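You operate a simulated robot arm through the tools that you are given. There is no shell and no other tool.

The job below is to be done with a simulated robot arm. You get a single attempt, and the scene is never put back.

Task
Plug the sink and run warm water to about its line.
Fine: mixer dial on WARM; tap off.

The check looks at the end state, three seconds after you hand in, the way a careful person would. Anything else that was tipped, shoved, dropped, spilled or broken makes it a failure.

Robot
A 6-joint arm with a two-finger gripper, fixed in place. Base frame: the origin is on the floor under the middle of its stand, x ahead of it, y to its left, z up. Readings come in cm, degrees, newtons and seconds.
It reaches about 157.2 cm from its shoulder. Its first joint turns from -166.0 to 166.0 degrees. Payload 2.45 kg.
Tool frame: the origin (TCP) lies between the finger pads and is the grasp point; the fingertips stand 2 cm ahead of it; z points along the fingers, y is the line along which they close. The gripper opens to 14 cm; its body begins 16.8 cm behind the TCP.
Orientation is that of the tool frame in the base frame, as a unit quaternion [x, y, z, w]. With the fingers straight down and closing along the base's y, the tool's x points along the base's -x, its y along +y and its z along -z.

Tools
- The arm moves only by the tool move_arm. Its argument "commands" is one flat list of numbers, 7 for each row, row after row: the gripper command, from -1 (fully open) to 1 (shut), values between in proportion, then the shift along the base's x, y, z in cm, then the turn, a rotation vector about the base's x, y, z in degrees. In form: [gripper, x, y, z, rx, ry, rz, gripper, x, y, z, rx, ry, rz, ...]. A call has 1 to 20 rows; each row is the pose to reach, as a shift and turn from the pose commanded when the call began. Each row takes 0.2 s and may step no farther than 5 cm and 8.6 degrees from the row before; otherwise, or with a gripper value out of range, the whole call is refused. A pose out of reach is approached as far as the arm can. The call stops where the force on the tool passes 50 N (or 10 N more than at its start, if that is more) or the arm is blocked; 0.2 s more then pass. The fingers move at their own pace (about 4.5 cm/s each) and stop on an object; they squeeze with about 36 N. The grip force told is the motor's: it shows also when the fingers shut on nothing. Time passes only in rows, and 0.2 s behind the last, so rows that repeat a pose let the fingers close. It gives the time, the measured TCP pose, the force on the tool (base axes), the opening and the grip force at its end, in the units of the frame above (readings bear some noise), with the torque about the TCP (base axes, N m) and any sound that the robot's microphone picked up.
- Cameras (640 x 400 px; columns grow to the right, rows downward): "scene" is fixed at [40.11, 64.88, 149.06]; the picture's right is [-0.62, -0.79, 0.00], its down [-0.48, 0.38, -0.79] and it looks along [0.62, -0.49, -0.61] (base axes); focal length 315 px, centre (320, 200). "wrist" rides on the gripper at [7.8, 1.1, -20.9] in the tool frame; the picture's right is [-0.14, 0.99, 0.00], its down [-0.92, -0.13, -0.37] and it looks along [-0.36, -0.05, 0.93] (tool axes); focal length 280 px, centre (320, 200). There is no depth. A picture from a camera that has moved, and an enlarged one, comes with that camera's place and axes in the base frame and with its lens.
- capture(camera): a new picture of that camera. The clock stands still meanwhile.
- zoom(camera, box): a new picture of the part [left, top, right, bottom] of that camera's present view, enlarged. The clock stands still meanwhile.
- close_job(): hands the job in; it is judged then, once.

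Nothing tells you positions but the pictures and the camera data. Unless the task says otherwise, let go and move clear before handing in.

The tools are called after "Request:" as name(argument=value, ...) on one line, values as JSON. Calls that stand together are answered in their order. move_arm: Moves the arm, as the interface text tells. Its arguments: {"type":"object","properties":{"commands":{"type":"array","items":{"type":"number"}}},"required":["commands"]} The other tools are called the same way: capture (camera) takes a picture; zoom (camera, box) takes an enlarged picture of a part of a camera's view; close_job () hands the job in.

At the start:

```text
t: 0.0
eef_pos: [79.09, 20.68, 123.84]
orientation: [0.0, 1.0, 0.0, 0.0]
force: [-0.5, 0.0, 0.6]
moment: [0.01, -0.03, -0.01]
grip_width: 13.98
grip_force: 0.1
```

scene: 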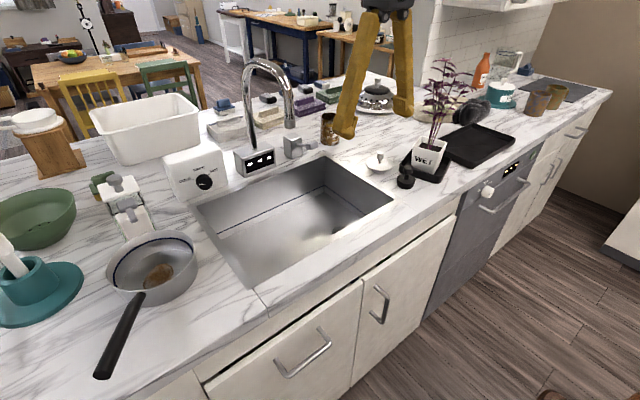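
wrist: 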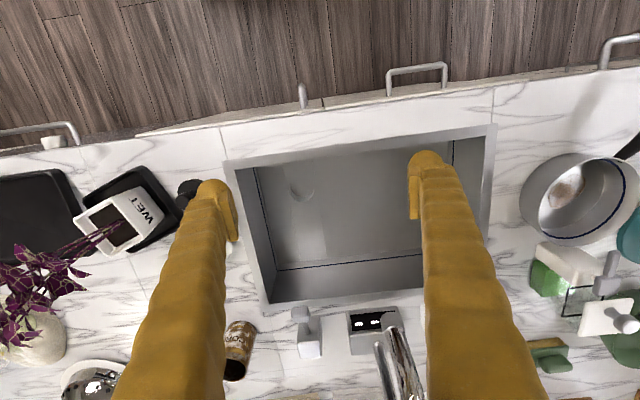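

I see a sink with a gooseneck faucet, a white box with a dial behind it, and several small objects around it, including a black knob-like thing near the sink's right side. First I will look closer at the sink, faucet, dial and candidate plugs.

Request:
zoom(camera="scene", box=[160, 130, 320, 230])

Request:
zoom(camera="scene", box=[340, 100, 500, 200])

Request:
zoom(camera="scene", box=[200, 150, 400, 275])

Request:
zoom(camera="wrist", box=[200, 120, 520, 320])

Request:
zoom(camera="scene", box=[200, 60, 360, 160])

```text
4.00 times, centred on (240, 180) of scene
camera zoom: at [40.11, 64.88, 149.06], right [-0.62, -0.79, 0.0], down [-0.48, 0.38, -0.79], along [0.62, -0.49, -0.61], focal length 1261 px, centre (640, 280)
```

zoom: 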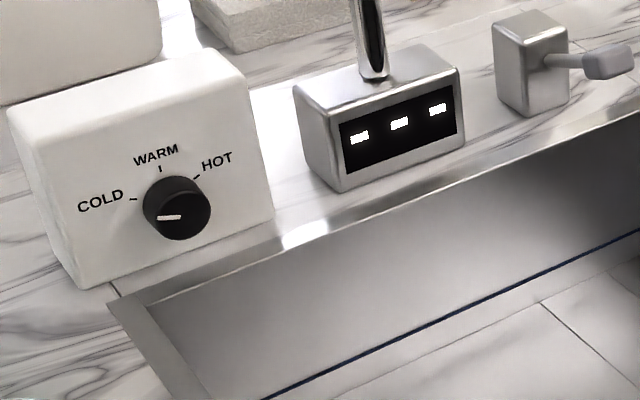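

```text
4.00 times, centred on (420, 150) of scene
camera zoom: at [40.11, 64.88, 149.06], right [-0.62, -0.79, 0.0], down [-0.48, 0.38, -0.79], along [0.62, -0.49, -0.61], focal length 1261 px, centre (-80, 400)
```

zoom: 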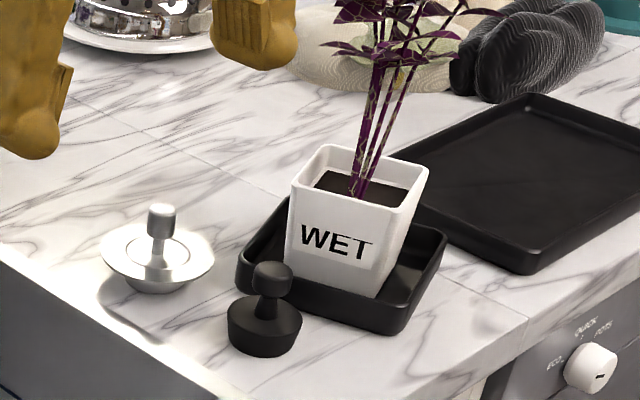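

```text
3.20 times, centred on (300, 212) of scene
camera zoom: at [40.11, 64.88, 149.06], right [-0.62, -0.79, 0.0], down [-0.48, 0.38, -0.79], along [0.62, -0.49, -0.61], focal length 1009 px, centre (384, 160)
```

zoom: 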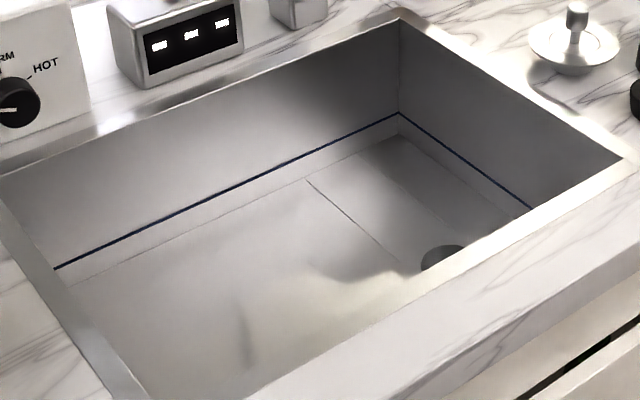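

```text
2.00 times, centred on (360, 220) of wrist
camera zoom: at [71.22, 22.03, 144.73], right [0.14, 0.99, 0.0], down [0.92, -0.13, 0.37], along [0.36, -0.05, -0.93], focal length 561 px, centre (240, 160)
```

zoom: 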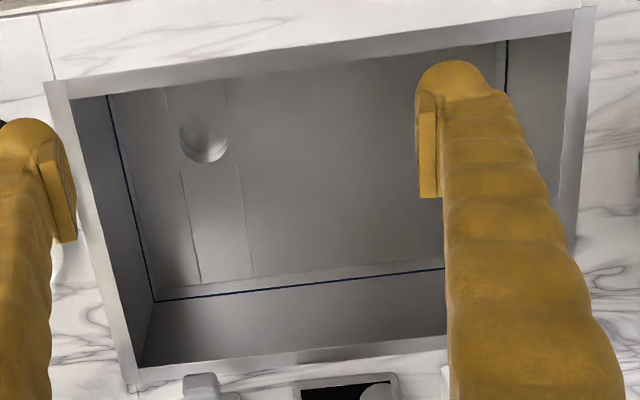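

```text
4.00 times, centred on (280, 110) of scene
camera zoom: at [40.11, 64.88, 149.06], right [-0.62, -0.79, 0.0], down [-0.48, 0.38, -0.79], along [0.62, -0.49, -0.61], focal length 1261 px, centre (480, 560)
```

zoom: 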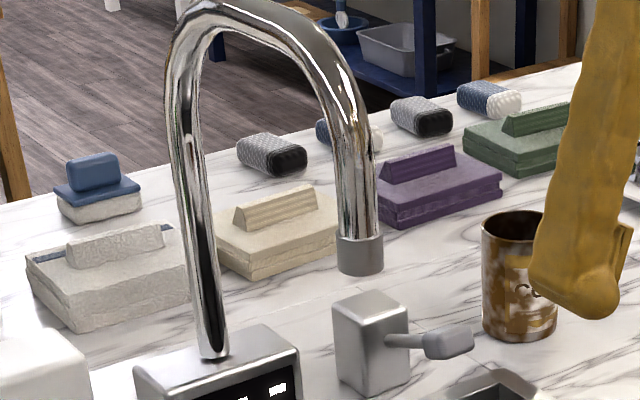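

The dial currently looks set on COLD, and there are two drain-cover candidates: a black rubber plug and a steel flanged one. I'll zoom in on those two, the dial, the drain and the lever.

Request:
zoom(camera="scene", box=[360, 145, 424, 185])

Request:
zoom(camera="scene", box=[390, 155, 422, 195])

Request:
zoom(camera="scene", box=[164, 155, 228, 195])

Request:
zoom(camera="scene", box=[276, 130, 340, 170])

Request:
zoom(camera="wrist", box=[260, 160, 340, 210])

Request:
zoom(camera="scene", box=[300, 190, 364, 240])

```text
10.00 times, centred on (392, 165) of scene
camera zoom: at [40.11, 64.88, 149.06], right [-0.62, -0.79, 0.0], down [-0.48, 0.38, -0.79], along [0.62, -0.49, -0.61], focal length 3153 px, centre (-400, 550)
```

zoom: 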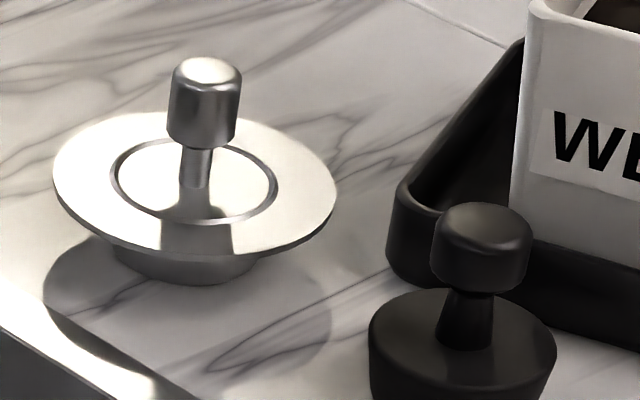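

```text
10.00 times, centred on (406, 175) of scene
camera zoom: at [40.11, 64.88, 149.06], right [-0.62, -0.79, 0.0], down [-0.48, 0.38, -0.79], along [0.62, -0.49, -0.61], focal length 3153 px, centre (-540, 450)
```

zoom: 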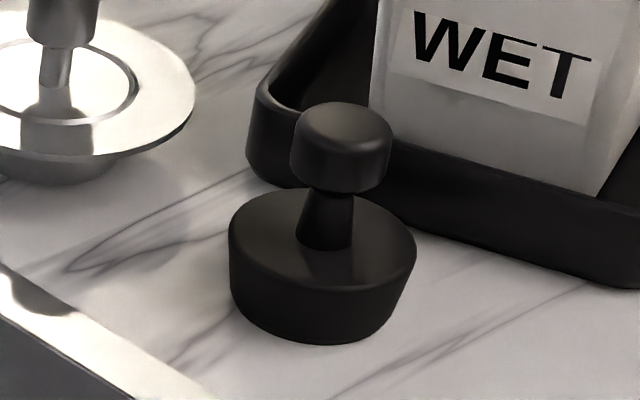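

```text
10.00 times, centred on (196, 175) of scene
camera zoom: at [40.11, 64.88, 149.06], right [-0.62, -0.79, 0.0], down [-0.48, 0.38, -0.79], along [0.62, -0.49, -0.61], focal length 3153 px, centre (1560, 450)
```

zoom: 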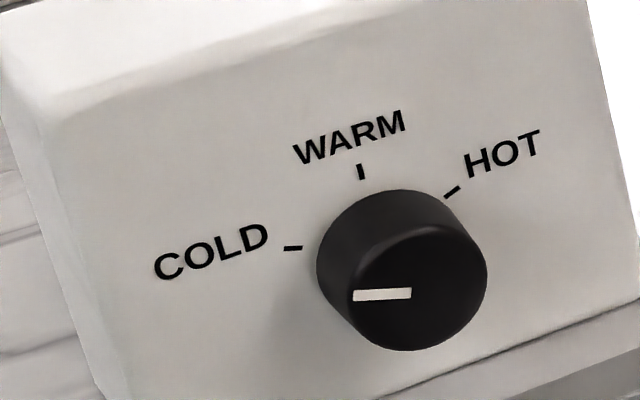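

```text
10.00 times, centred on (308, 150) of scene
camera zoom: at [40.11, 64.88, 149.06], right [-0.62, -0.79, 0.0], down [-0.48, 0.38, -0.79], along [0.62, -0.49, -0.61], focal length 3153 px, centre (440, 700)
```

zoom: 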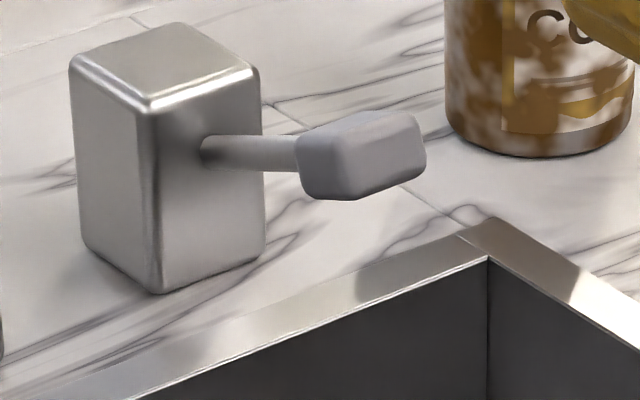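

```text
8.00 times, centred on (300, 185) of wrist
camera zoom: at [71.22, 22.03, 144.73], right [0.14, 0.99, 0.0], down [0.92, -0.13, 0.37], along [0.36, -0.05, -0.93], focal length 2243 px, centre (480, 320)
```

zoom: 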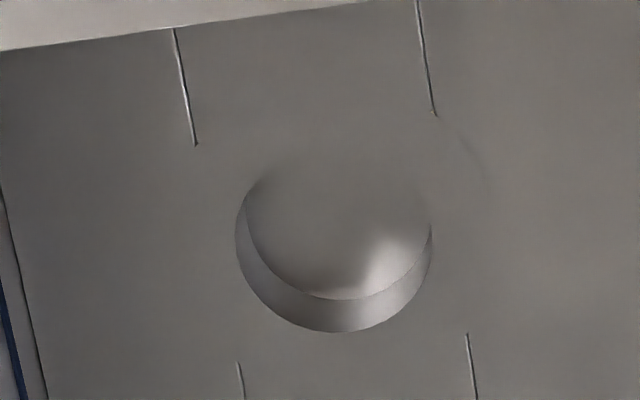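

```text
8.00 times, centred on (332, 215) of scene
camera zoom: at [40.11, 64.88, 149.06], right [-0.62, -0.79, 0.0], down [-0.48, 0.38, -0.79], along [0.62, -0.49, -0.61], focal length 2522 px, centre (224, 80)
```

zoom: 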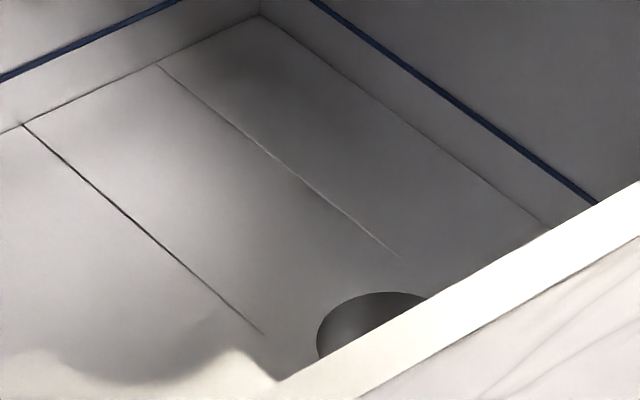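

The rubber plug looks tapered and about drain-sized, with the plant pot right beside it on the tray. Next I'll shift the arm toward -y and up a bit so the wrist camera sees the plugs and the drain clearly.

Request:
move_arm(commands=[-1, 0, -4, 2, 0, 0, 0, -1, 0, -8, 4, 0, 0, 0, -1, 0, -12, 5, 0, 0, 0, -1, 0, -12, 5, 0, 0, 0])

Request:
capture(camera="wrist")

Request:
capture(camera="scene")

```text
t: 1.0
eef_pos: [79.12, 8.85, 128.88]
orientation: [0.0, 1.0, -0.001, -0.001]
force: [0.2, 0.0, 0.6]
moment: [0.0, -0.01, -0.02]
grip_width: 13.97
grip_force: 0.0
```

```text
taken
camera wrist: at [71.34, 10.07, 149.68], right [0.14, 0.99, 0.0], down [0.92, -0.13, 0.37], along [0.37, -0.05, -0.93], focal length 280 px, centre (320, 200)
```

wrist: 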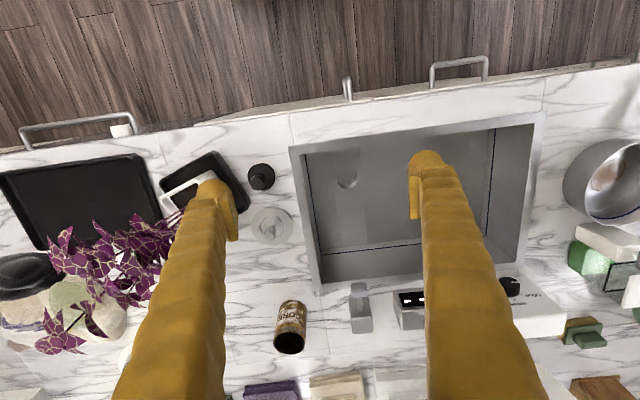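

```text
taken
```

scene: 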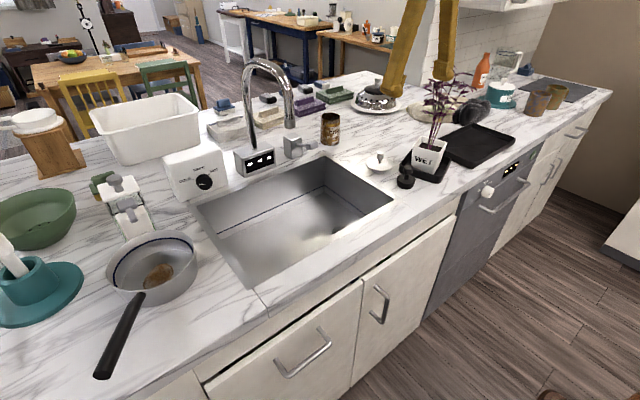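

Request:
zoom(camera="wrist", box=[140, 130, 300, 260])

Request:
zoom(camera="wrist", box=[280, 100, 560, 300])

Request:
zoom(camera="scene", box=[350, 60, 510, 200])

Request:
zoom(camera="wrist", box=[320, 270, 440, 345])

```text
3.08 times, centred on (220, 195) of wrist
camera zoom: at [71.34, 10.07, 149.68], right [0.14, 0.99, 0.0], down [0.92, -0.13, 0.37], along [0.37, -0.05, -0.93], focal length 863 px, centre (628, 215)
```

zoom: 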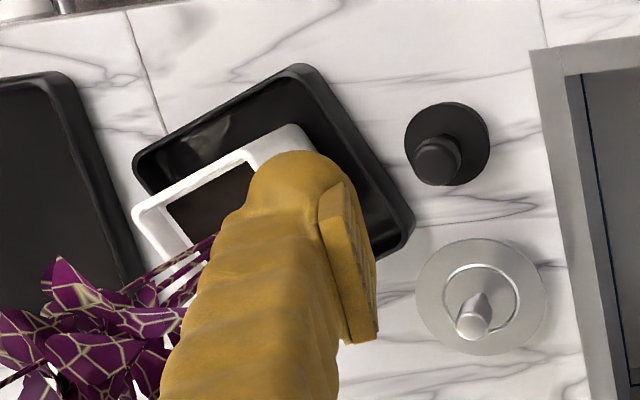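

```text
2.00 times, centred on (420, 200) of wrist
camera zoom: at [71.34, 10.07, 149.68], right [0.14, 0.99, 0.0], down [0.92, -0.13, 0.37], along [0.37, -0.05, -0.93], focal length 561 px, centre (120, 200)
```

zoom: 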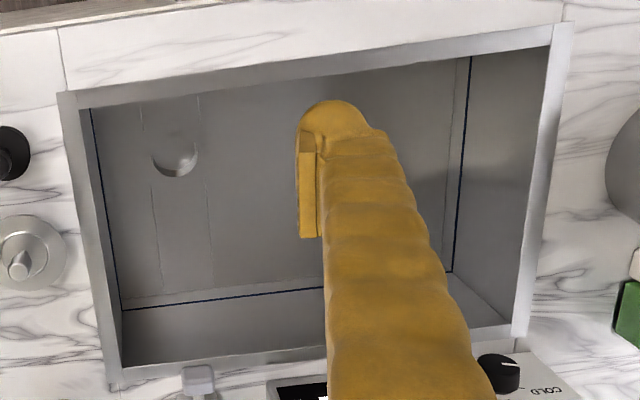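

```text
2.86 times, centred on (430, 130) of scene
camera zoom: at [40.11, 64.88, 149.06], right [-0.62, -0.79, 0.0], down [-0.48, 0.38, -0.79], along [0.62, -0.49, -0.61], focal length 901 px, centre (6, 400)
```

zoom: 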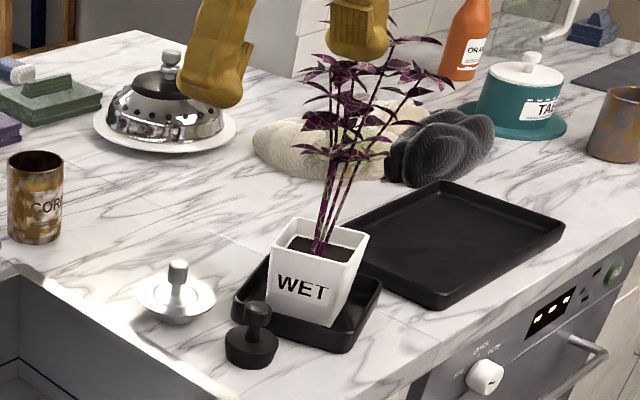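

```text
5.33 times, centred on (380, 308) of wrist
camera zoom: at [71.34, 10.07, 149.68], right [0.14, 0.99, 0.0], down [0.92, -0.13, 0.37], along [0.37, -0.05, -0.93], focal length 1495 px, centre (0, -373)
```

zoom: 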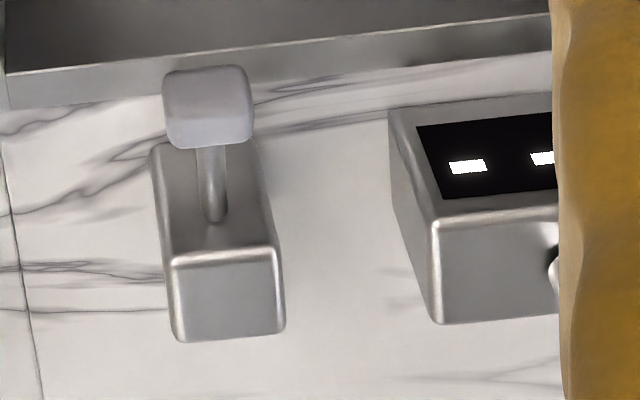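

The rubber plug is at roughly (85, -3.5, 97) and the steel one at (96.5, -3.5, 97), with the drain near (93.5, 14, 79). Before I pick one I want to compare their sizes with the drain, so I'll lower the camera over the sink.

Request:
move_arm(commands=[-1, 1, 1, -4.5, 0, 0, 0, -1, 2, 2, -9, 0, 0, 0, -1, 3, 3, -13.5, 0, 0, 0, -1, 4, 4, -18, 0, 0, 0, -1, 5, 5.5, -22, 0, 0, 0, -1, 6, 7, -25, 0, 0, 0, -1, 6, 7, -25, 0, 0, 0])

Request:
capture(camera="wrist")

Request:
capture(camera="scene")

```text
t: 2.6
eef_pos: [85.19, 15.78, 103.7]
orientation: [-0.001, 1.0, 0.0, 0.0]
force: [0.8, 0.8, 0.6]
moment: [0.0, -0.03, 0.0]
grip_width: 14.0
grip_force: 0.0
```

```text
taken
camera wrist: at [77.3, 17.22, 124.58], right [0.14, 0.99, 0.0], down [0.92, -0.13, 0.37], along [0.37, -0.05, -0.93], focal length 280 px, centre (320, 200)
```

wrist: 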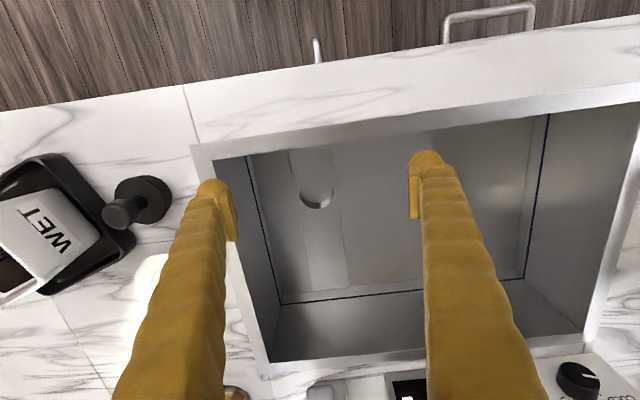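

```text
taken
```

scene: 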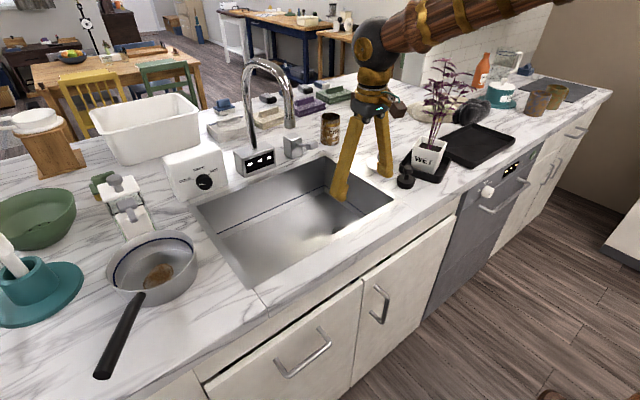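

Request:
zoom(camera="wrist", box=[270, 155, 366, 215])

Request:
zoom(camera="wrist", box=[85, 160, 181, 240])

Request:
zoom(camera="scene", box=[310, 20, 470, 220])

```text
6.67 times, centred on (318, 185) of wrist
camera zoom: at [77.3, 17.22, 124.58], right [0.14, 0.99, 0.0], down [0.92, -0.13, 0.37], along [0.37, -0.05, -0.93], focal length 1869 px, centre (333, 300)
```

zoom: 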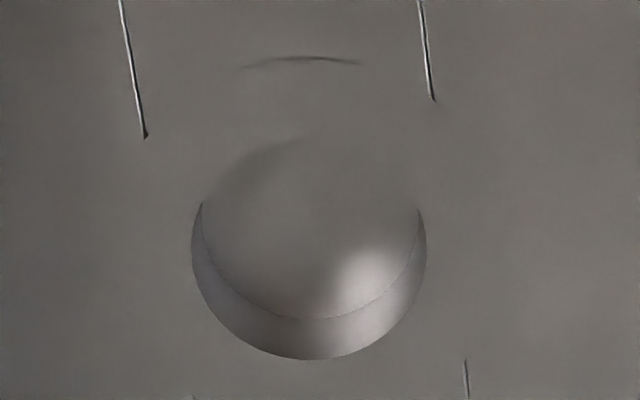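

```text
5.00 times, centred on (133, 200) of wrist
camera zoom: at [77.3, 17.22, 124.58], right [0.14, 0.99, 0.0], down [0.92, -0.13, 0.37], along [0.37, -0.05, -0.93], focal length 1402 px, centre (1255, 200)
```

zoom: 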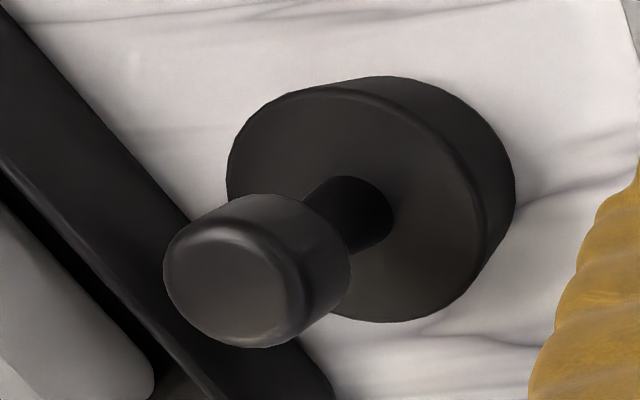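

```text
2.00 times, centred on (390, 120) of scene
camera zoom: at [40.11, 64.88, 149.06], right [-0.62, -0.79, 0.0], down [-0.48, 0.38, -0.79], along [0.62, -0.49, -0.61], focal length 631 px, centre (180, 360)
```

zoom: 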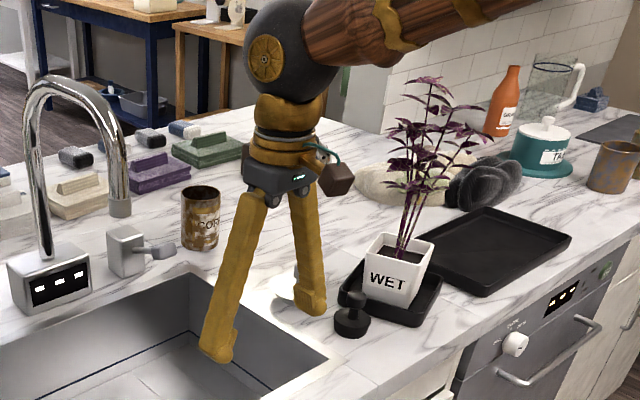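

The drain hole measures about 6.0 cm across, while the black plug's top is about 5.4 cm, so I need a careful size comparison. I'll turn the wrist 90° so the camera looks toward -y, away from the plant's side, and view both plugs up close.

Request:
move_arm(commands=[-1, 0, 0, 1, 0, 0, -8, -1, 0, 0, 2, 0, 0, -16, -1, 0, 0, 3, 0, 0, -24, -1, 0, 0, 4, 0, 0, -32, -1, 0, 0, 4, 0, 0, -40, -1, 1, -1, 4, 0, 0, -48, -1, 2, -2, 4, 0, 0, -56, -1, 3, -4, 4, 0, 0, -64, -1, 4, -6, 4, 0, 0, -72, -1, 5, -8, 4, 0, 0, -80, -1, 5, -10, 4, 0, 0, -88, -1, 5, -10, 4, 0, 0, -90, -1, 5, -10, 4, 0, 0, -90])

Request:
capture(camera="wrist")

Request:
capture(camera="scene")

```text
t: 5.4
eef_pos: [90.22, 5.74, 107.76]
orientation: [0.707, 0.707, 0.0, 0.0]
force: [-0.3, -0.1, 0.2]
moment: [-0.01, 0.0, -0.02]
grip_width: 13.98
grip_force: 0.1
```

```text
taken
camera wrist: at [91.32, 13.84, 128.64], right [0.99, -0.14, 0.0], down [-0.13, -0.92, 0.37], along [-0.05, -0.37, -0.93], focal length 280 px, centre (320, 200)
```

wrist: 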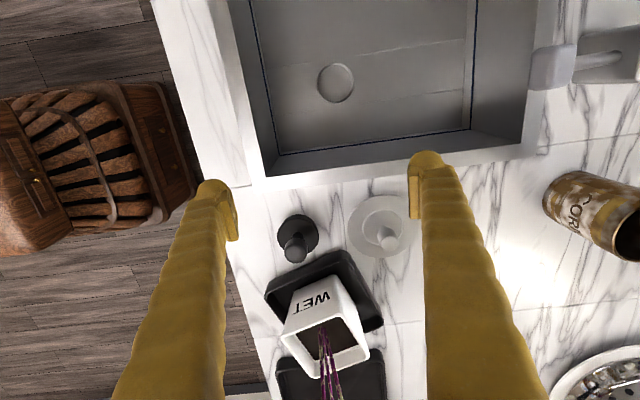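

```text
taken
```

scene: 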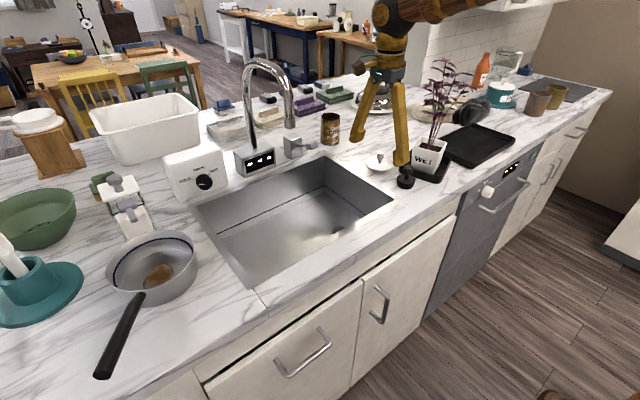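

Request:
zoom(camera="wrist", box=[255, 185, 415, 285])

Request:
zoom(camera="wrist", box=[304, 58, 368, 108])

Request:
zoom(camera="wrist", box=[340, 185, 420, 265])

```text
4.00 times, centred on (335, 235) of wrist
camera zoom: at [91.32, 13.84, 128.64], right [0.99, -0.14, 0.0], down [-0.13, -0.92, 0.37], along [-0.05, -0.37, -0.93], focal length 1122 px, centre (260, 60)
```

zoom: 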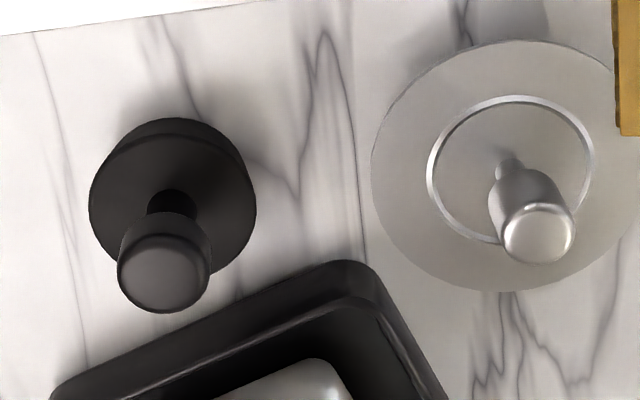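

```text
8.00 times, centred on (336, 83) of wrist
camera zoom: at [91.32, 13.84, 128.64], right [0.99, -0.14, 0.0], down [-0.13, -0.92, 0.37], along [-0.05, -0.37, -0.93], focal length 2243 px, centre (192, 1136)
```

zoom: 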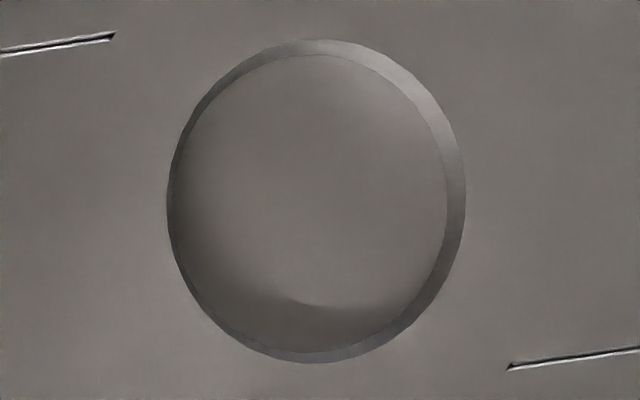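

```text
5.00 times, centred on (380, 225) of wrist
camera zoom: at [91.32, 13.84, 128.64], right [0.99, -0.14, 0.0], down [-0.13, -0.92, 0.37], along [-0.05, -0.37, -0.93], focal length 1402 px, centre (20, 75)
```

zoom: 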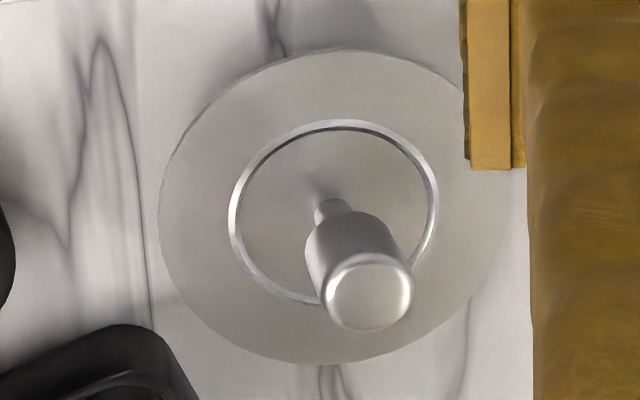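

Measured hole is 6.05 cm, the black plug's widest part is about 5.5 cm (it would drop in loose), while the steel stopper's flange is about 8.8 cm with a narrower body, so it covers the drain. I'll take the steel one at about (97, -3.9), knob top z≈100; first I narrow the fingers and move above it.

Request:
move_arm(commands=[0.25, 0, 0, 0, 0, 0, 0, 0.25, 2, 0, 0, 0, 0, 0, 0.25, 4, -2, 0, 0, 0, 0, 0.25, 5.5, -5, 0, 0, 0, 0, 0.25, 6.8, -7.5, 0, 0, 0, 0, 0.25, 6.8, -9.6, 0, 0, 0, 0, 0.25, 6.8, -9.6, 0, 0, 0, 0])

Request:
capture(camera="wrist")

Request:
zoom(camera="scene", box=[320, 20, 480, 200])

```text
t: 7.0
eef_pos: [96.81, -3.7, 107.77]
orientation: [0.706, 0.708, -0.001, 0.001]
force: [-0.4, 0.6, -1.1]
moment: [-0.01, -0.02, 0.0]
grip_width: 5.26
grip_force: 0.1
```

```text
taken
camera wrist: at [97.89, 4.23, 128.65], right [0.99, -0.14, 0.0], down [-0.13, -0.92, 0.37], along [-0.05, -0.37, -0.93], focal length 280 px, centre (320, 200)
```

wrist: 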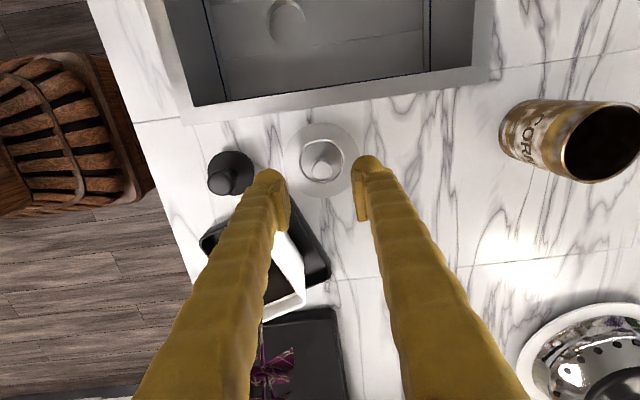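

```text
2.22 times, centred on (400, 110) of scene
camera zoom: at [40.11, 64.88, 149.06], right [-0.62, -0.79, 0.0], down [-0.48, 0.38, -0.79], along [0.62, -0.49, -0.61], focal length 701 px, centre (142, 400)
```

zoom: 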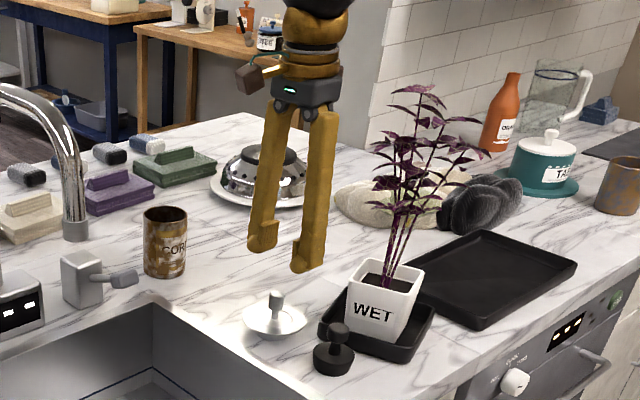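

Request:
zoom(camera="wrist", box=[270, 110, 390, 210])

```text
4.00 times, centred on (330, 160) of wrist
camera zoom: at [97.89, 4.23, 128.65], right [0.99, -0.14, 0.0], down [-0.13, -0.92, 0.37], along [-0.05, -0.37, -0.93], focal length 1122 px, centre (280, 360)
```

zoom: 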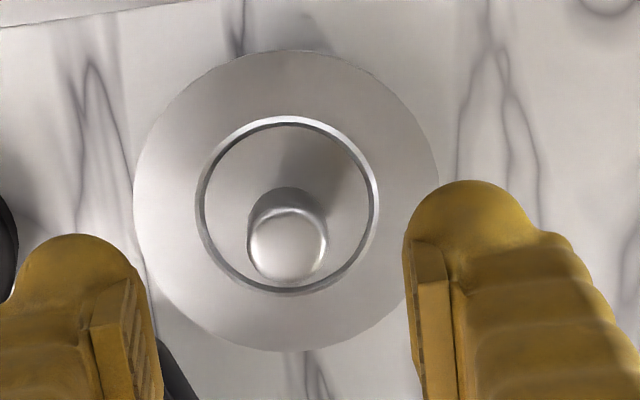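

The knob is centred at about (96.95, -3.7), right under the fingers. I'll descend to z≈98.8 with the fingers open about 5 cm and check.

Request:
move_arm(commands=[0.25, 0.15, 0, -3, 0, 0, 0, 0.25, 0.15, 0, -6, 0, 0, 0, 0.25, 0.15, 0, -8, 0, 0, 0, 0.25, 0.15, 0, -9, 0, 0, 0, 0.25, 0.15, 0, -9, 0, 0, 0])

Request:
capture(camera="wrist")

Request:
zoom(camera="scene", box=[330, 80, 450, 200])

```text
t: 8.2
eef_pos: [96.96, -3.86, 98.64]
orientation: [0.707, 0.707, -0.001, 0.0]
force: [0.2, -0.7, 0.2]
moment: [0.0, 0.02, -0.01]
grip_width: 5.26
grip_force: 0.1
```

```text
taken
camera wrist: at [97.95, 4.23, 119.65], right [0.99, -0.14, 0.0], down [-0.13, -0.92, 0.37], along [-0.05, -0.37, -0.93], focal length 280 px, centre (320, 200)
```

wrist: 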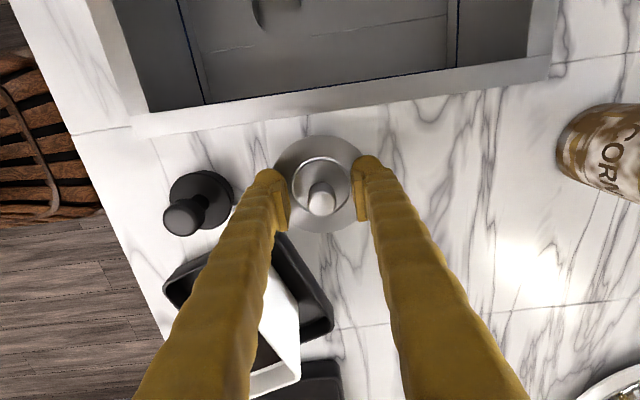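

```text
3.33 times, centred on (390, 140) of scene
camera zoom: at [40.11, 64.88, 149.06], right [-0.62, -0.79, 0.0], down [-0.48, 0.38, -0.79], along [0.62, -0.49, -0.61], focal length 1051 px, centre (87, 400)
```

zoom: 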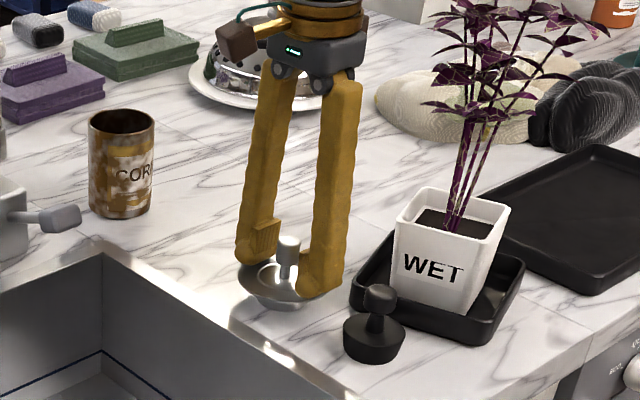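

The knob stands between the pads with the plant clear. I'll close on it.

Request:
move_arm(commands=[1, 0, 0, 0, 0, 0, 0, 1, 0, 0, 0, 0, 0, 0, 1, 0, 0, 0, 0, 0, 0, 1, 0, 0, 0, 0, 0, 0, 1, 0, 0, 0, 0, 0, 0])

Request:
zoom(camera="scene", box=[330, 80, 450, 200])

```text
t: 9.4
eef_pos: [96.93, -3.81, 98.68]
orientation: [0.707, 0.707, 0.0, 0.0]
force: [-0.5, -0.1, 0.1]
moment: [0.0, -0.03, 0.0]
grip_width: 1.68
grip_force: 35.6
```

```text
3.33 times, centred on (390, 140) of scene
camera zoom: at [40.11, 64.88, 149.06], right [-0.62, -0.79, 0.0], down [-0.48, 0.38, -0.79], along [0.62, -0.49, -0.61], focal length 1051 px, centre (87, 400)
```

zoom: 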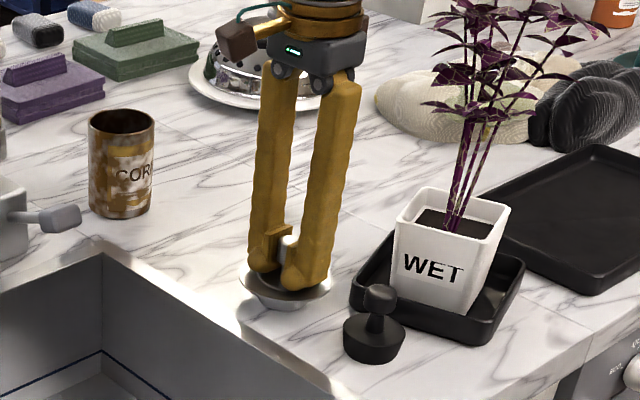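

The fingers hold something 1.7 cm wide, the knob. I'll lift straight up 8 cm and inspect.

Request:
move_arm(commands=[1, 0, 0, 1.5, 0, 0, 0, 1, 0, 0, 4, 0, 0, 0, 1, 0, 0, 7, 0, 0, 0, 1, 0, 0, 10, 0, 0, 0, 1, 0, 0, 10, 0, 0, 0])

Request:
zoom(camera="scene", box=[330, 60, 450, 200])

Request:
capture(camera="wrist")

```text
t: 10.6
eef_pos: [96.98, -3.64, 109.09]
orientation: [0.707, 0.707, 0.0, 0.001]
force: [0.5, -0.4, -0.6]
moment: [0.04, 0.05, -0.01]
grip_width: 1.67
grip_force: 36.0
```

```text
2.86 times, centred on (390, 130) of scene
camera zoom: at [40.11, 64.88, 149.06], right [-0.62, -0.79, 0.0], down [-0.48, 0.38, -0.79], along [0.62, -0.49, -0.61], focal length 901 px, centre (120, 400)
```

zoom: 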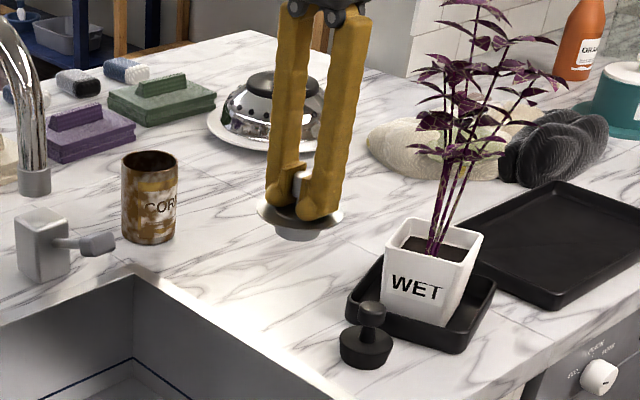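

```text
taken
camera wrist: at [98.05, 4.4, 129.91], right [0.99, -0.14, 0.0], down [-0.13, -0.92, 0.37], along [-0.05, -0.37, -0.93], focal length 280 px, centre (320, 200)
```

wrist: 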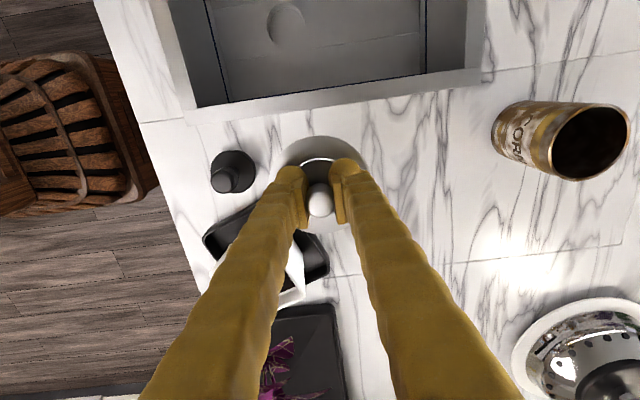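

The stopper is held level and the surroundings are undisturbed. I'll carry it over the sink's edge and stop short of the drain to get a clean view of the hole's position.

Request:
move_arm(commands=[1, -0.5, 2.5, 0, 0, 0, 0, 1, -1.5, 5.5, 0, 0, 0, 0, 1, -2.5, 8.5, -1, 0, 0, 0, 1, -3.2, 10, -3, 0, 0, 0, 1, -3.2, 10, -3, 0, 0, 0])

Request:
capture(camera="wrist")

Request:
zoom(camera="wrist", box=[270, 60, 390, 160])

Request:
capture(camera="scene")

```text
t: 11.8
eef_pos: [94.03, 6.16, 105.94]
orientation: [0.707, 0.707, 0.0, 0.0]
force: [0.0, 0.8, -1.5]
moment: [0.01, 0.01, 0.0]
grip_width: 1.65
grip_force: 36.2
```

```text
taken
camera wrist: at [95.11, 14.33, 126.82], right [0.99, -0.14, 0.0], down [-0.13, -0.92, 0.37], along [-0.05, -0.37, -0.93], focal length 280 px, centre (320, 200)
```

wrist: 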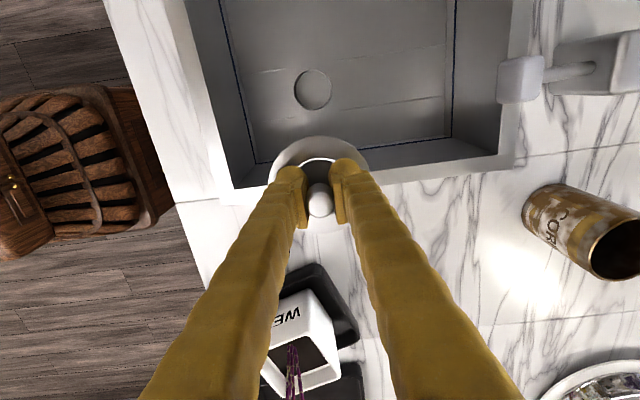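

```text
4.00 times, centred on (330, 110) of wrist
camera zoom: at [95.11, 14.33, 126.82], right [0.99, -0.14, 0.0], down [-0.13, -0.92, 0.37], along [-0.05, -0.37, -0.93], focal length 1122 px, centre (280, 560)
```

zoom: 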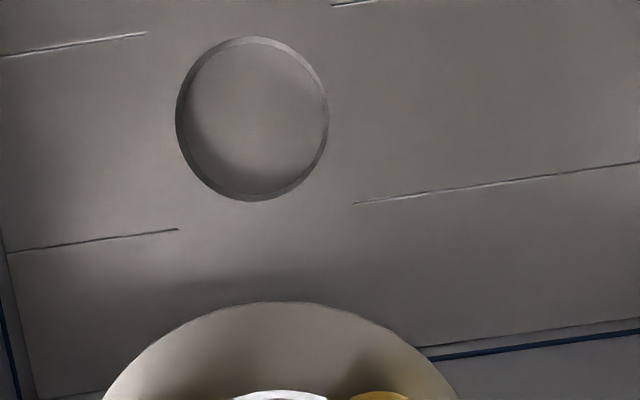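

```text
taken
```

scene: 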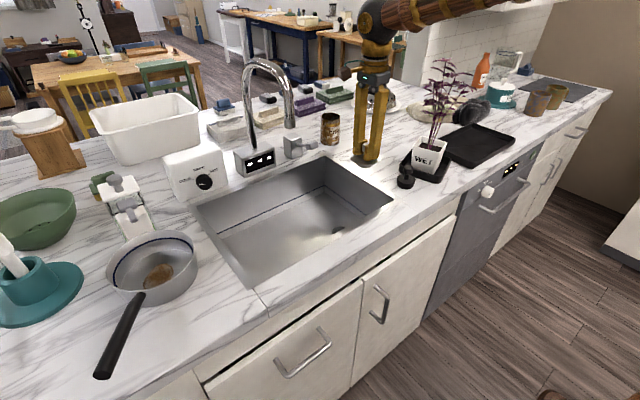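

The hole's centre is at (94.05, 14.4), floor about z 79.4. I'll move over it, then lower to just above the hole and check again.

Request:
move_arm(commands=[1, 0, 3, 0, 0, 0, 0, 1, 0, 6, 0, 0, 0, 0, 1, 0, 8.1, -1, 0, 0, 0, 1, 0, 8.1, -5, 0, 0, 0, 1, 0, 8.1, -9, 0, 0, 0, 1, 0, 8.1, -13, 0, 0, 0, 1, 0, 8.1, -16, 0, 0, 0, 1, 0, 8.1, -18, 0, 0, 0, 1, 0, 8.1, -18, 0, 0, 0])

Request:
capture(camera="wrist")

Request:
capture(camera="scene")

```text
t: 13.8
eef_pos: [94.16, 14.23, 87.87]
orientation: [0.707, 0.707, 0.001, 0.0]
force: [-0.5, 0.5, -0.8]
moment: [-0.01, 0.0, 0.01]
grip_width: 1.64
grip_force: 36.1
```

```text
taken
camera wrist: at [95.17, 22.36, 108.66], right [0.99, -0.14, 0.0], down [-0.13, -0.92, 0.37], along [-0.05, -0.37, -0.93], focal length 280 px, centre (320, 200)
```

wrist: 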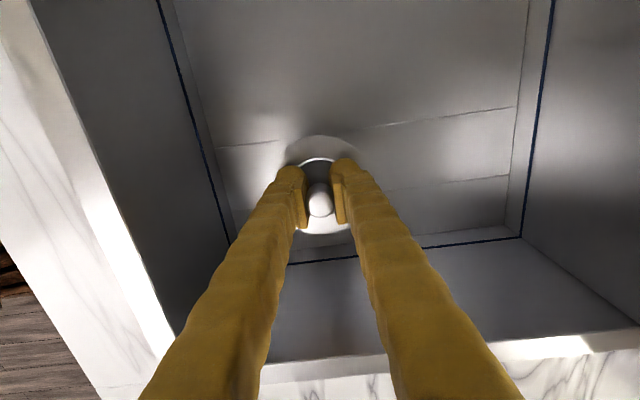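

```text
taken
```

scene: 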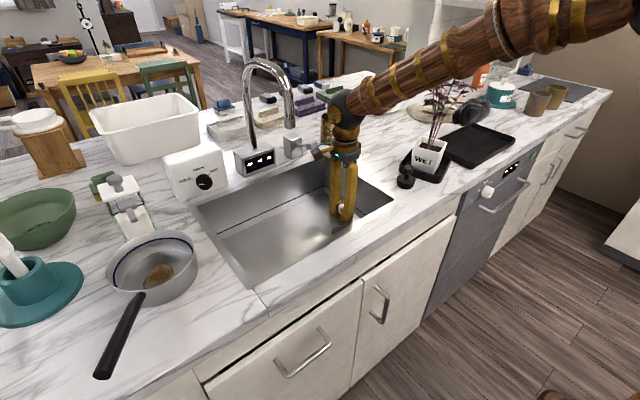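

Alignment looks right over the drain grooves. Now I'll lower gently in half-centimetre steps, watching the force.

Request:
move_arm(commands=[1, -0.1, 0.05, -1.5, 0, 0, 0, 1, -0.1, 0.05, -2.5, 0, 0, 0, 1, -0.1, 0.05, -3, 0, 0, 0, 1, -0.1, 0.05, -3.5, 0, 0, 0, 1, -0.1, 0.05, -4, 0, 0, 0, 1, -0.1, 0.05, -4.3, 0, 0, 0])

Request:
zoom(camera="scene", box=[300, 150, 400, 250])

Request:
zoom(camera="wrist", box=[260, 110, 390, 250])

```text
t: 15.2
eef_pos: [93.67, 14.22, 83.53]
orientation: [0.707, 0.708, 0.0, 0.0]
force: [-0.7, 0.1, -0.5]
moment: [0.03, 0.01, 0.0]
grip_width: 1.63
grip_force: 35.8
```

```text
4.00 times, centred on (350, 200) of scene
camera zoom: at [40.11, 64.88, 149.06], right [-0.62, -0.79, 0.0], down [-0.48, 0.38, -0.79], along [0.62, -0.49, -0.61], focal length 1261 px, centre (200, 200)
```

zoom: 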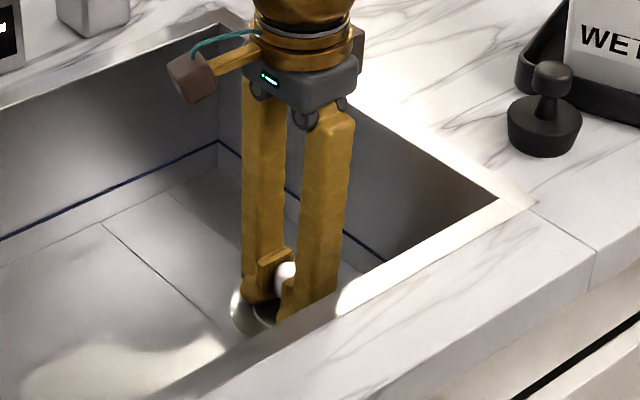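

```text
2.86 times, centred on (325, 180) of wrist
camera zoom: at [94.77, 22.35, 104.36], right [0.99, -0.14, 0.0], down [-0.13, -0.92, 0.37], along [-0.05, -0.37, -0.93], focal length 801 px, centre (306, 257)
```

zoom: 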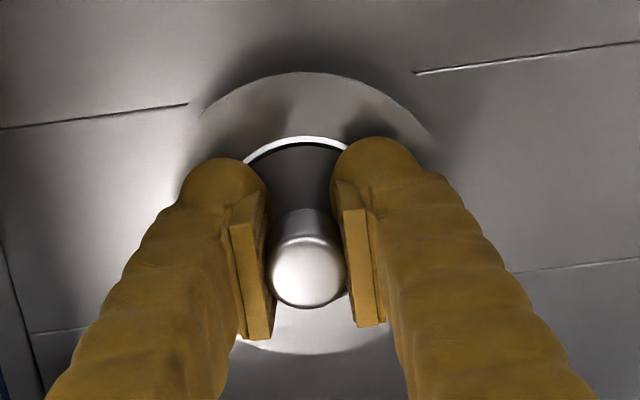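

Using the groove ends as reference, the hole's centre is about 0.3 cm further in +x than the stopper. I'll shift by that and continue down in small steps until I feel contact.

Request:
move_arm(commands=[1, 0.3, 0, 0, 0, 0, 0, 1, 0.3, 0, -0.3, 0, 0, 0, 1, 0.3, 0, -0.6, 0, 0, 0, 1, 0.3, 0, -0.6, 0, 0, 0])

Request:
zoom(camera="wrist", box=[240, 100, 400, 250])

```text
t: 16.2
eef_pos: [93.96, 14.26, 83.04]
orientation: [0.707, 0.707, 0.0, 0.0]
force: [-0.4, 0.2, -1.4]
moment: [0.04, 0.0, 0.0]
grip_width: 1.64
grip_force: 35.7
```

```text
2.67 times, centred on (320, 175) of wrist
camera zoom: at [95.09, 22.25, 103.83], right [0.99, -0.14, 0.0], down [-0.13, -0.92, 0.37], along [-0.05, -0.37, -0.93], focal length 748 px, centre (320, 267)
```

zoom: 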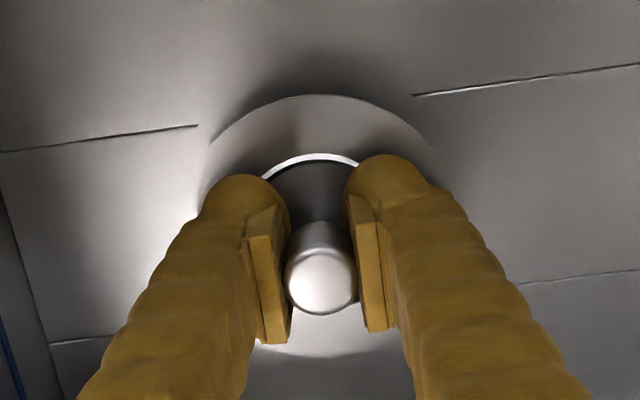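

Now the hole and stopper line up within a millimetre. I keep lowering in small steps until it seats.

Request:
move_arm(commands=[1, 0, 0, -0.3, 0, 0, 0, 1, 0, 0, -0.5, 0, 0, 0, 1, 0, 0, -0.5, 0, 0, 0])

Request:
zoom(camera="wrist", box=[240, 100, 400, 250])

Request:
zoom(camera="scene", box=[320, 190, 380, 240])

```text
t: 17.0
eef_pos: [94.02, 14.28, 82.48]
orientation: [0.707, 0.707, 0.0, 0.0]
force: [0.3, -0.3, -0.8]
moment: [-0.02, 0.04, 0.03]
grip_width: 1.66
grip_force: 36.0
```

```text
2.67 times, centred on (320, 175) of wrist
camera zoom: at [95.09, 22.28, 103.39], right [0.99, -0.14, 0.0], down [-0.13, -0.92, 0.37], along [-0.05, -0.37, -0.93], focal length 748 px, centre (320, 267)
```

zoom: 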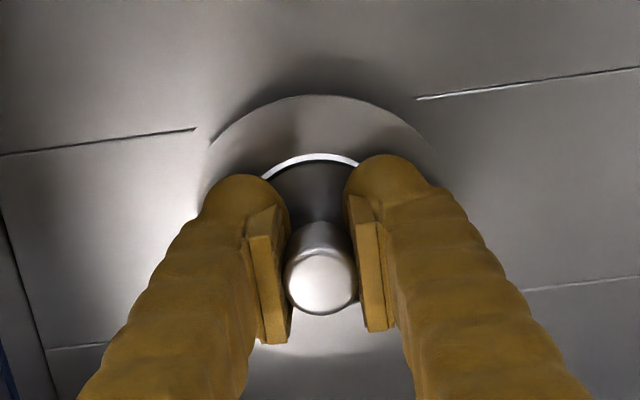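

```text
8.00 times, centred on (350, 215) of scene
camera zoom: at [40.11, 64.88, 149.06], right [-0.62, -0.79, 0.0], down [-0.48, 0.38, -0.79], along [0.62, -0.49, -0.61], focal length 2522 px, centre (80, 80)
```

zoom: 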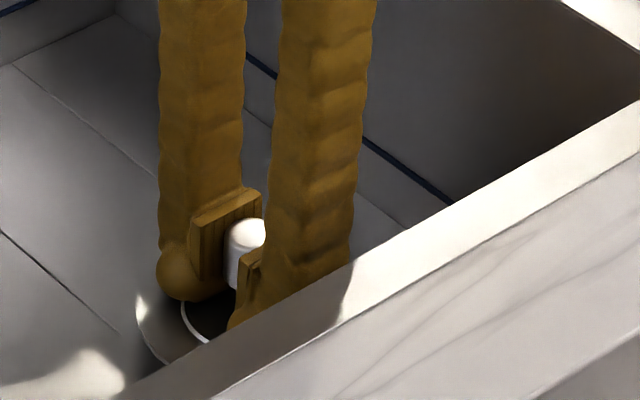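

Request:
move_arm(commands=[1, 0, 0, -0.2, 0, 0, 0, 1, 0, 0, -0.4, 0, 0, 0, 1, 0, 0, -0.4, 0, 0, 0])

```text
t: 17.8
eef_pos: [94.07, 14.42, 81.99]
orientation: [0.707, 0.707, 0.0, -0.001]
force: [0.4, -0.1, -1.2]
moment: [-0.01, -0.03, 0.0]
grip_width: 1.63
grip_force: 36.4
```

No contact yet, so I'll keep going down gently.

Request:
move_arm(commands=[1, 0, 0, -0.2, 0, 0, 0, 1, 0, 0, -0.4, 0, 0, 0, 1, 0, 0, -0.4, 0, 0, 0])

Request:
zoom(camera="wrist", box=[240, 100, 400, 250])

```text
t: 18.6
eef_pos: [94.16, 14.31, 81.64]
orientation: [0.708, 0.706, 0.001, 0.0]
force: [-0.6, -0.1, -0.7]
moment: [0.0, -0.02, 0.0]
grip_width: 1.66
grip_force: 35.8
```

```text
2.67 times, centred on (320, 175) of wrist
camera zoom: at [95.11, 22.38, 102.55], right [0.99, -0.14, 0.0], down [-0.13, -0.92, 0.37], along [-0.05, -0.37, -0.93], focal length 748 px, centre (320, 267)
```

zoom: 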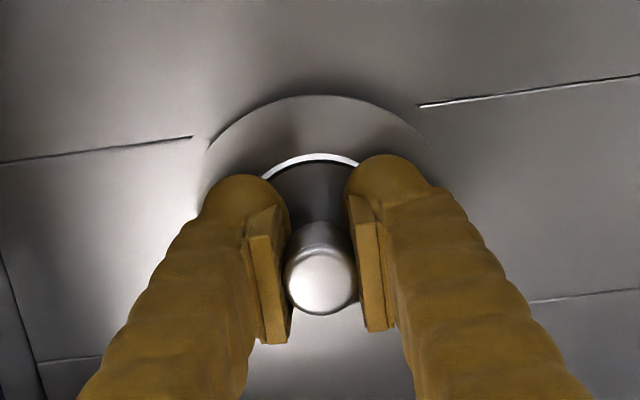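

Request:
move_arm(commands=[1, 0, 0, -0.15, 0, 0, 0, 1, 0, 0, -0.3, 0, 0, 0, 1, 0, 0, -0.3, 0, 0, 0])

```text
t: 19.4
eef_pos: [94.05, 14.41, 81.38]
orientation: [0.707, 0.707, 0.0, 0.0]
force: [-0.1, -0.3, -1.6]
moment: [0.03, -0.02, 0.02]
grip_width: 1.66
grip_force: 36.3
```

Request:
move_arm(commands=[1, 0, 0, -0.15, 0, 0, 0, 1, 0, 0, -0.3, 0, 0, 0, 1, 0, 0, -0.3, 0, 0, 0])

Request:
zoom(camera="wrist", box=[240, 100, 400, 250])

Request:
zoom(camera="scene", box=[320, 190, 380, 240])

```text
t: 20.2
eef_pos: [93.99, 14.32, 80.94]
orientation: [0.707, 0.707, 0.0, 0.001]
force: [-0.2, -0.3, -0.2]
moment: [0.01, 0.02, 0.0]
grip_width: 1.67
grip_force: 36.1
```

```text
2.67 times, centred on (320, 175) of wrist
camera zoom: at [95.04, 22.37, 101.93], right [0.99, -0.14, 0.0], down [-0.13, -0.92, 0.37], along [-0.05, -0.37, -0.93], focal length 748 px, centre (320, 267)
```

zoom: 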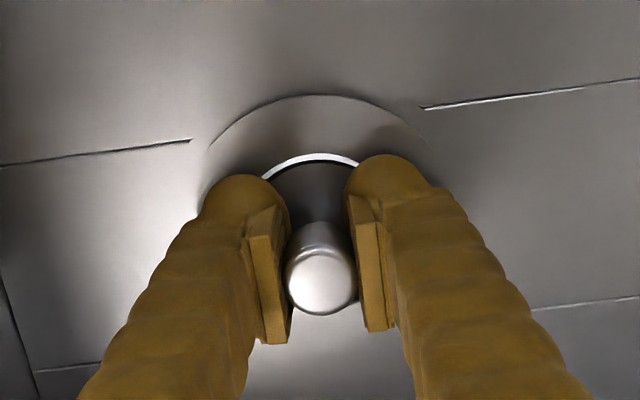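

```text
8.00 times, centred on (350, 215) of scene
camera zoom: at [40.11, 64.88, 149.06], right [-0.62, -0.79, 0.0], down [-0.48, 0.38, -0.79], along [0.62, -0.49, -0.61], focal length 2522 px, centre (80, 80)
```

zoom: 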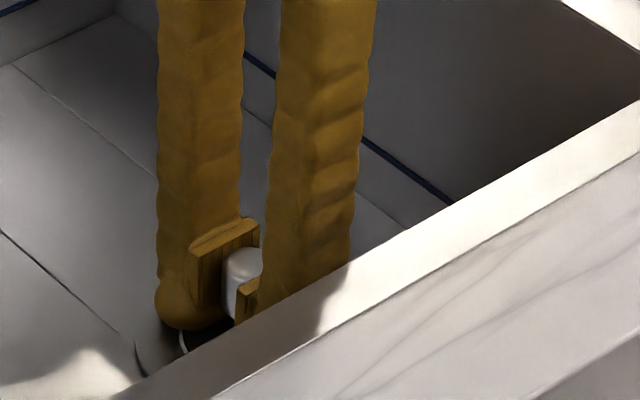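

Request:
move_arm(commands=[1, 0, 0, -0.15, 0, 0, 0, 1, 0, 0, -0.3, 0, 0, 0, 1, 0, 0, -0.3, 0, 0, 0])

```text
t: 21.0
eef_pos: [94.05, 14.27, 80.95]
orientation: [0.706, 0.708, 0.001, 0.001]
force: [-2.5, -0.3, 16.3]
moment: [0.01, 0.06, -0.15]
grip_width: 1.65
grip_force: 36.5
```

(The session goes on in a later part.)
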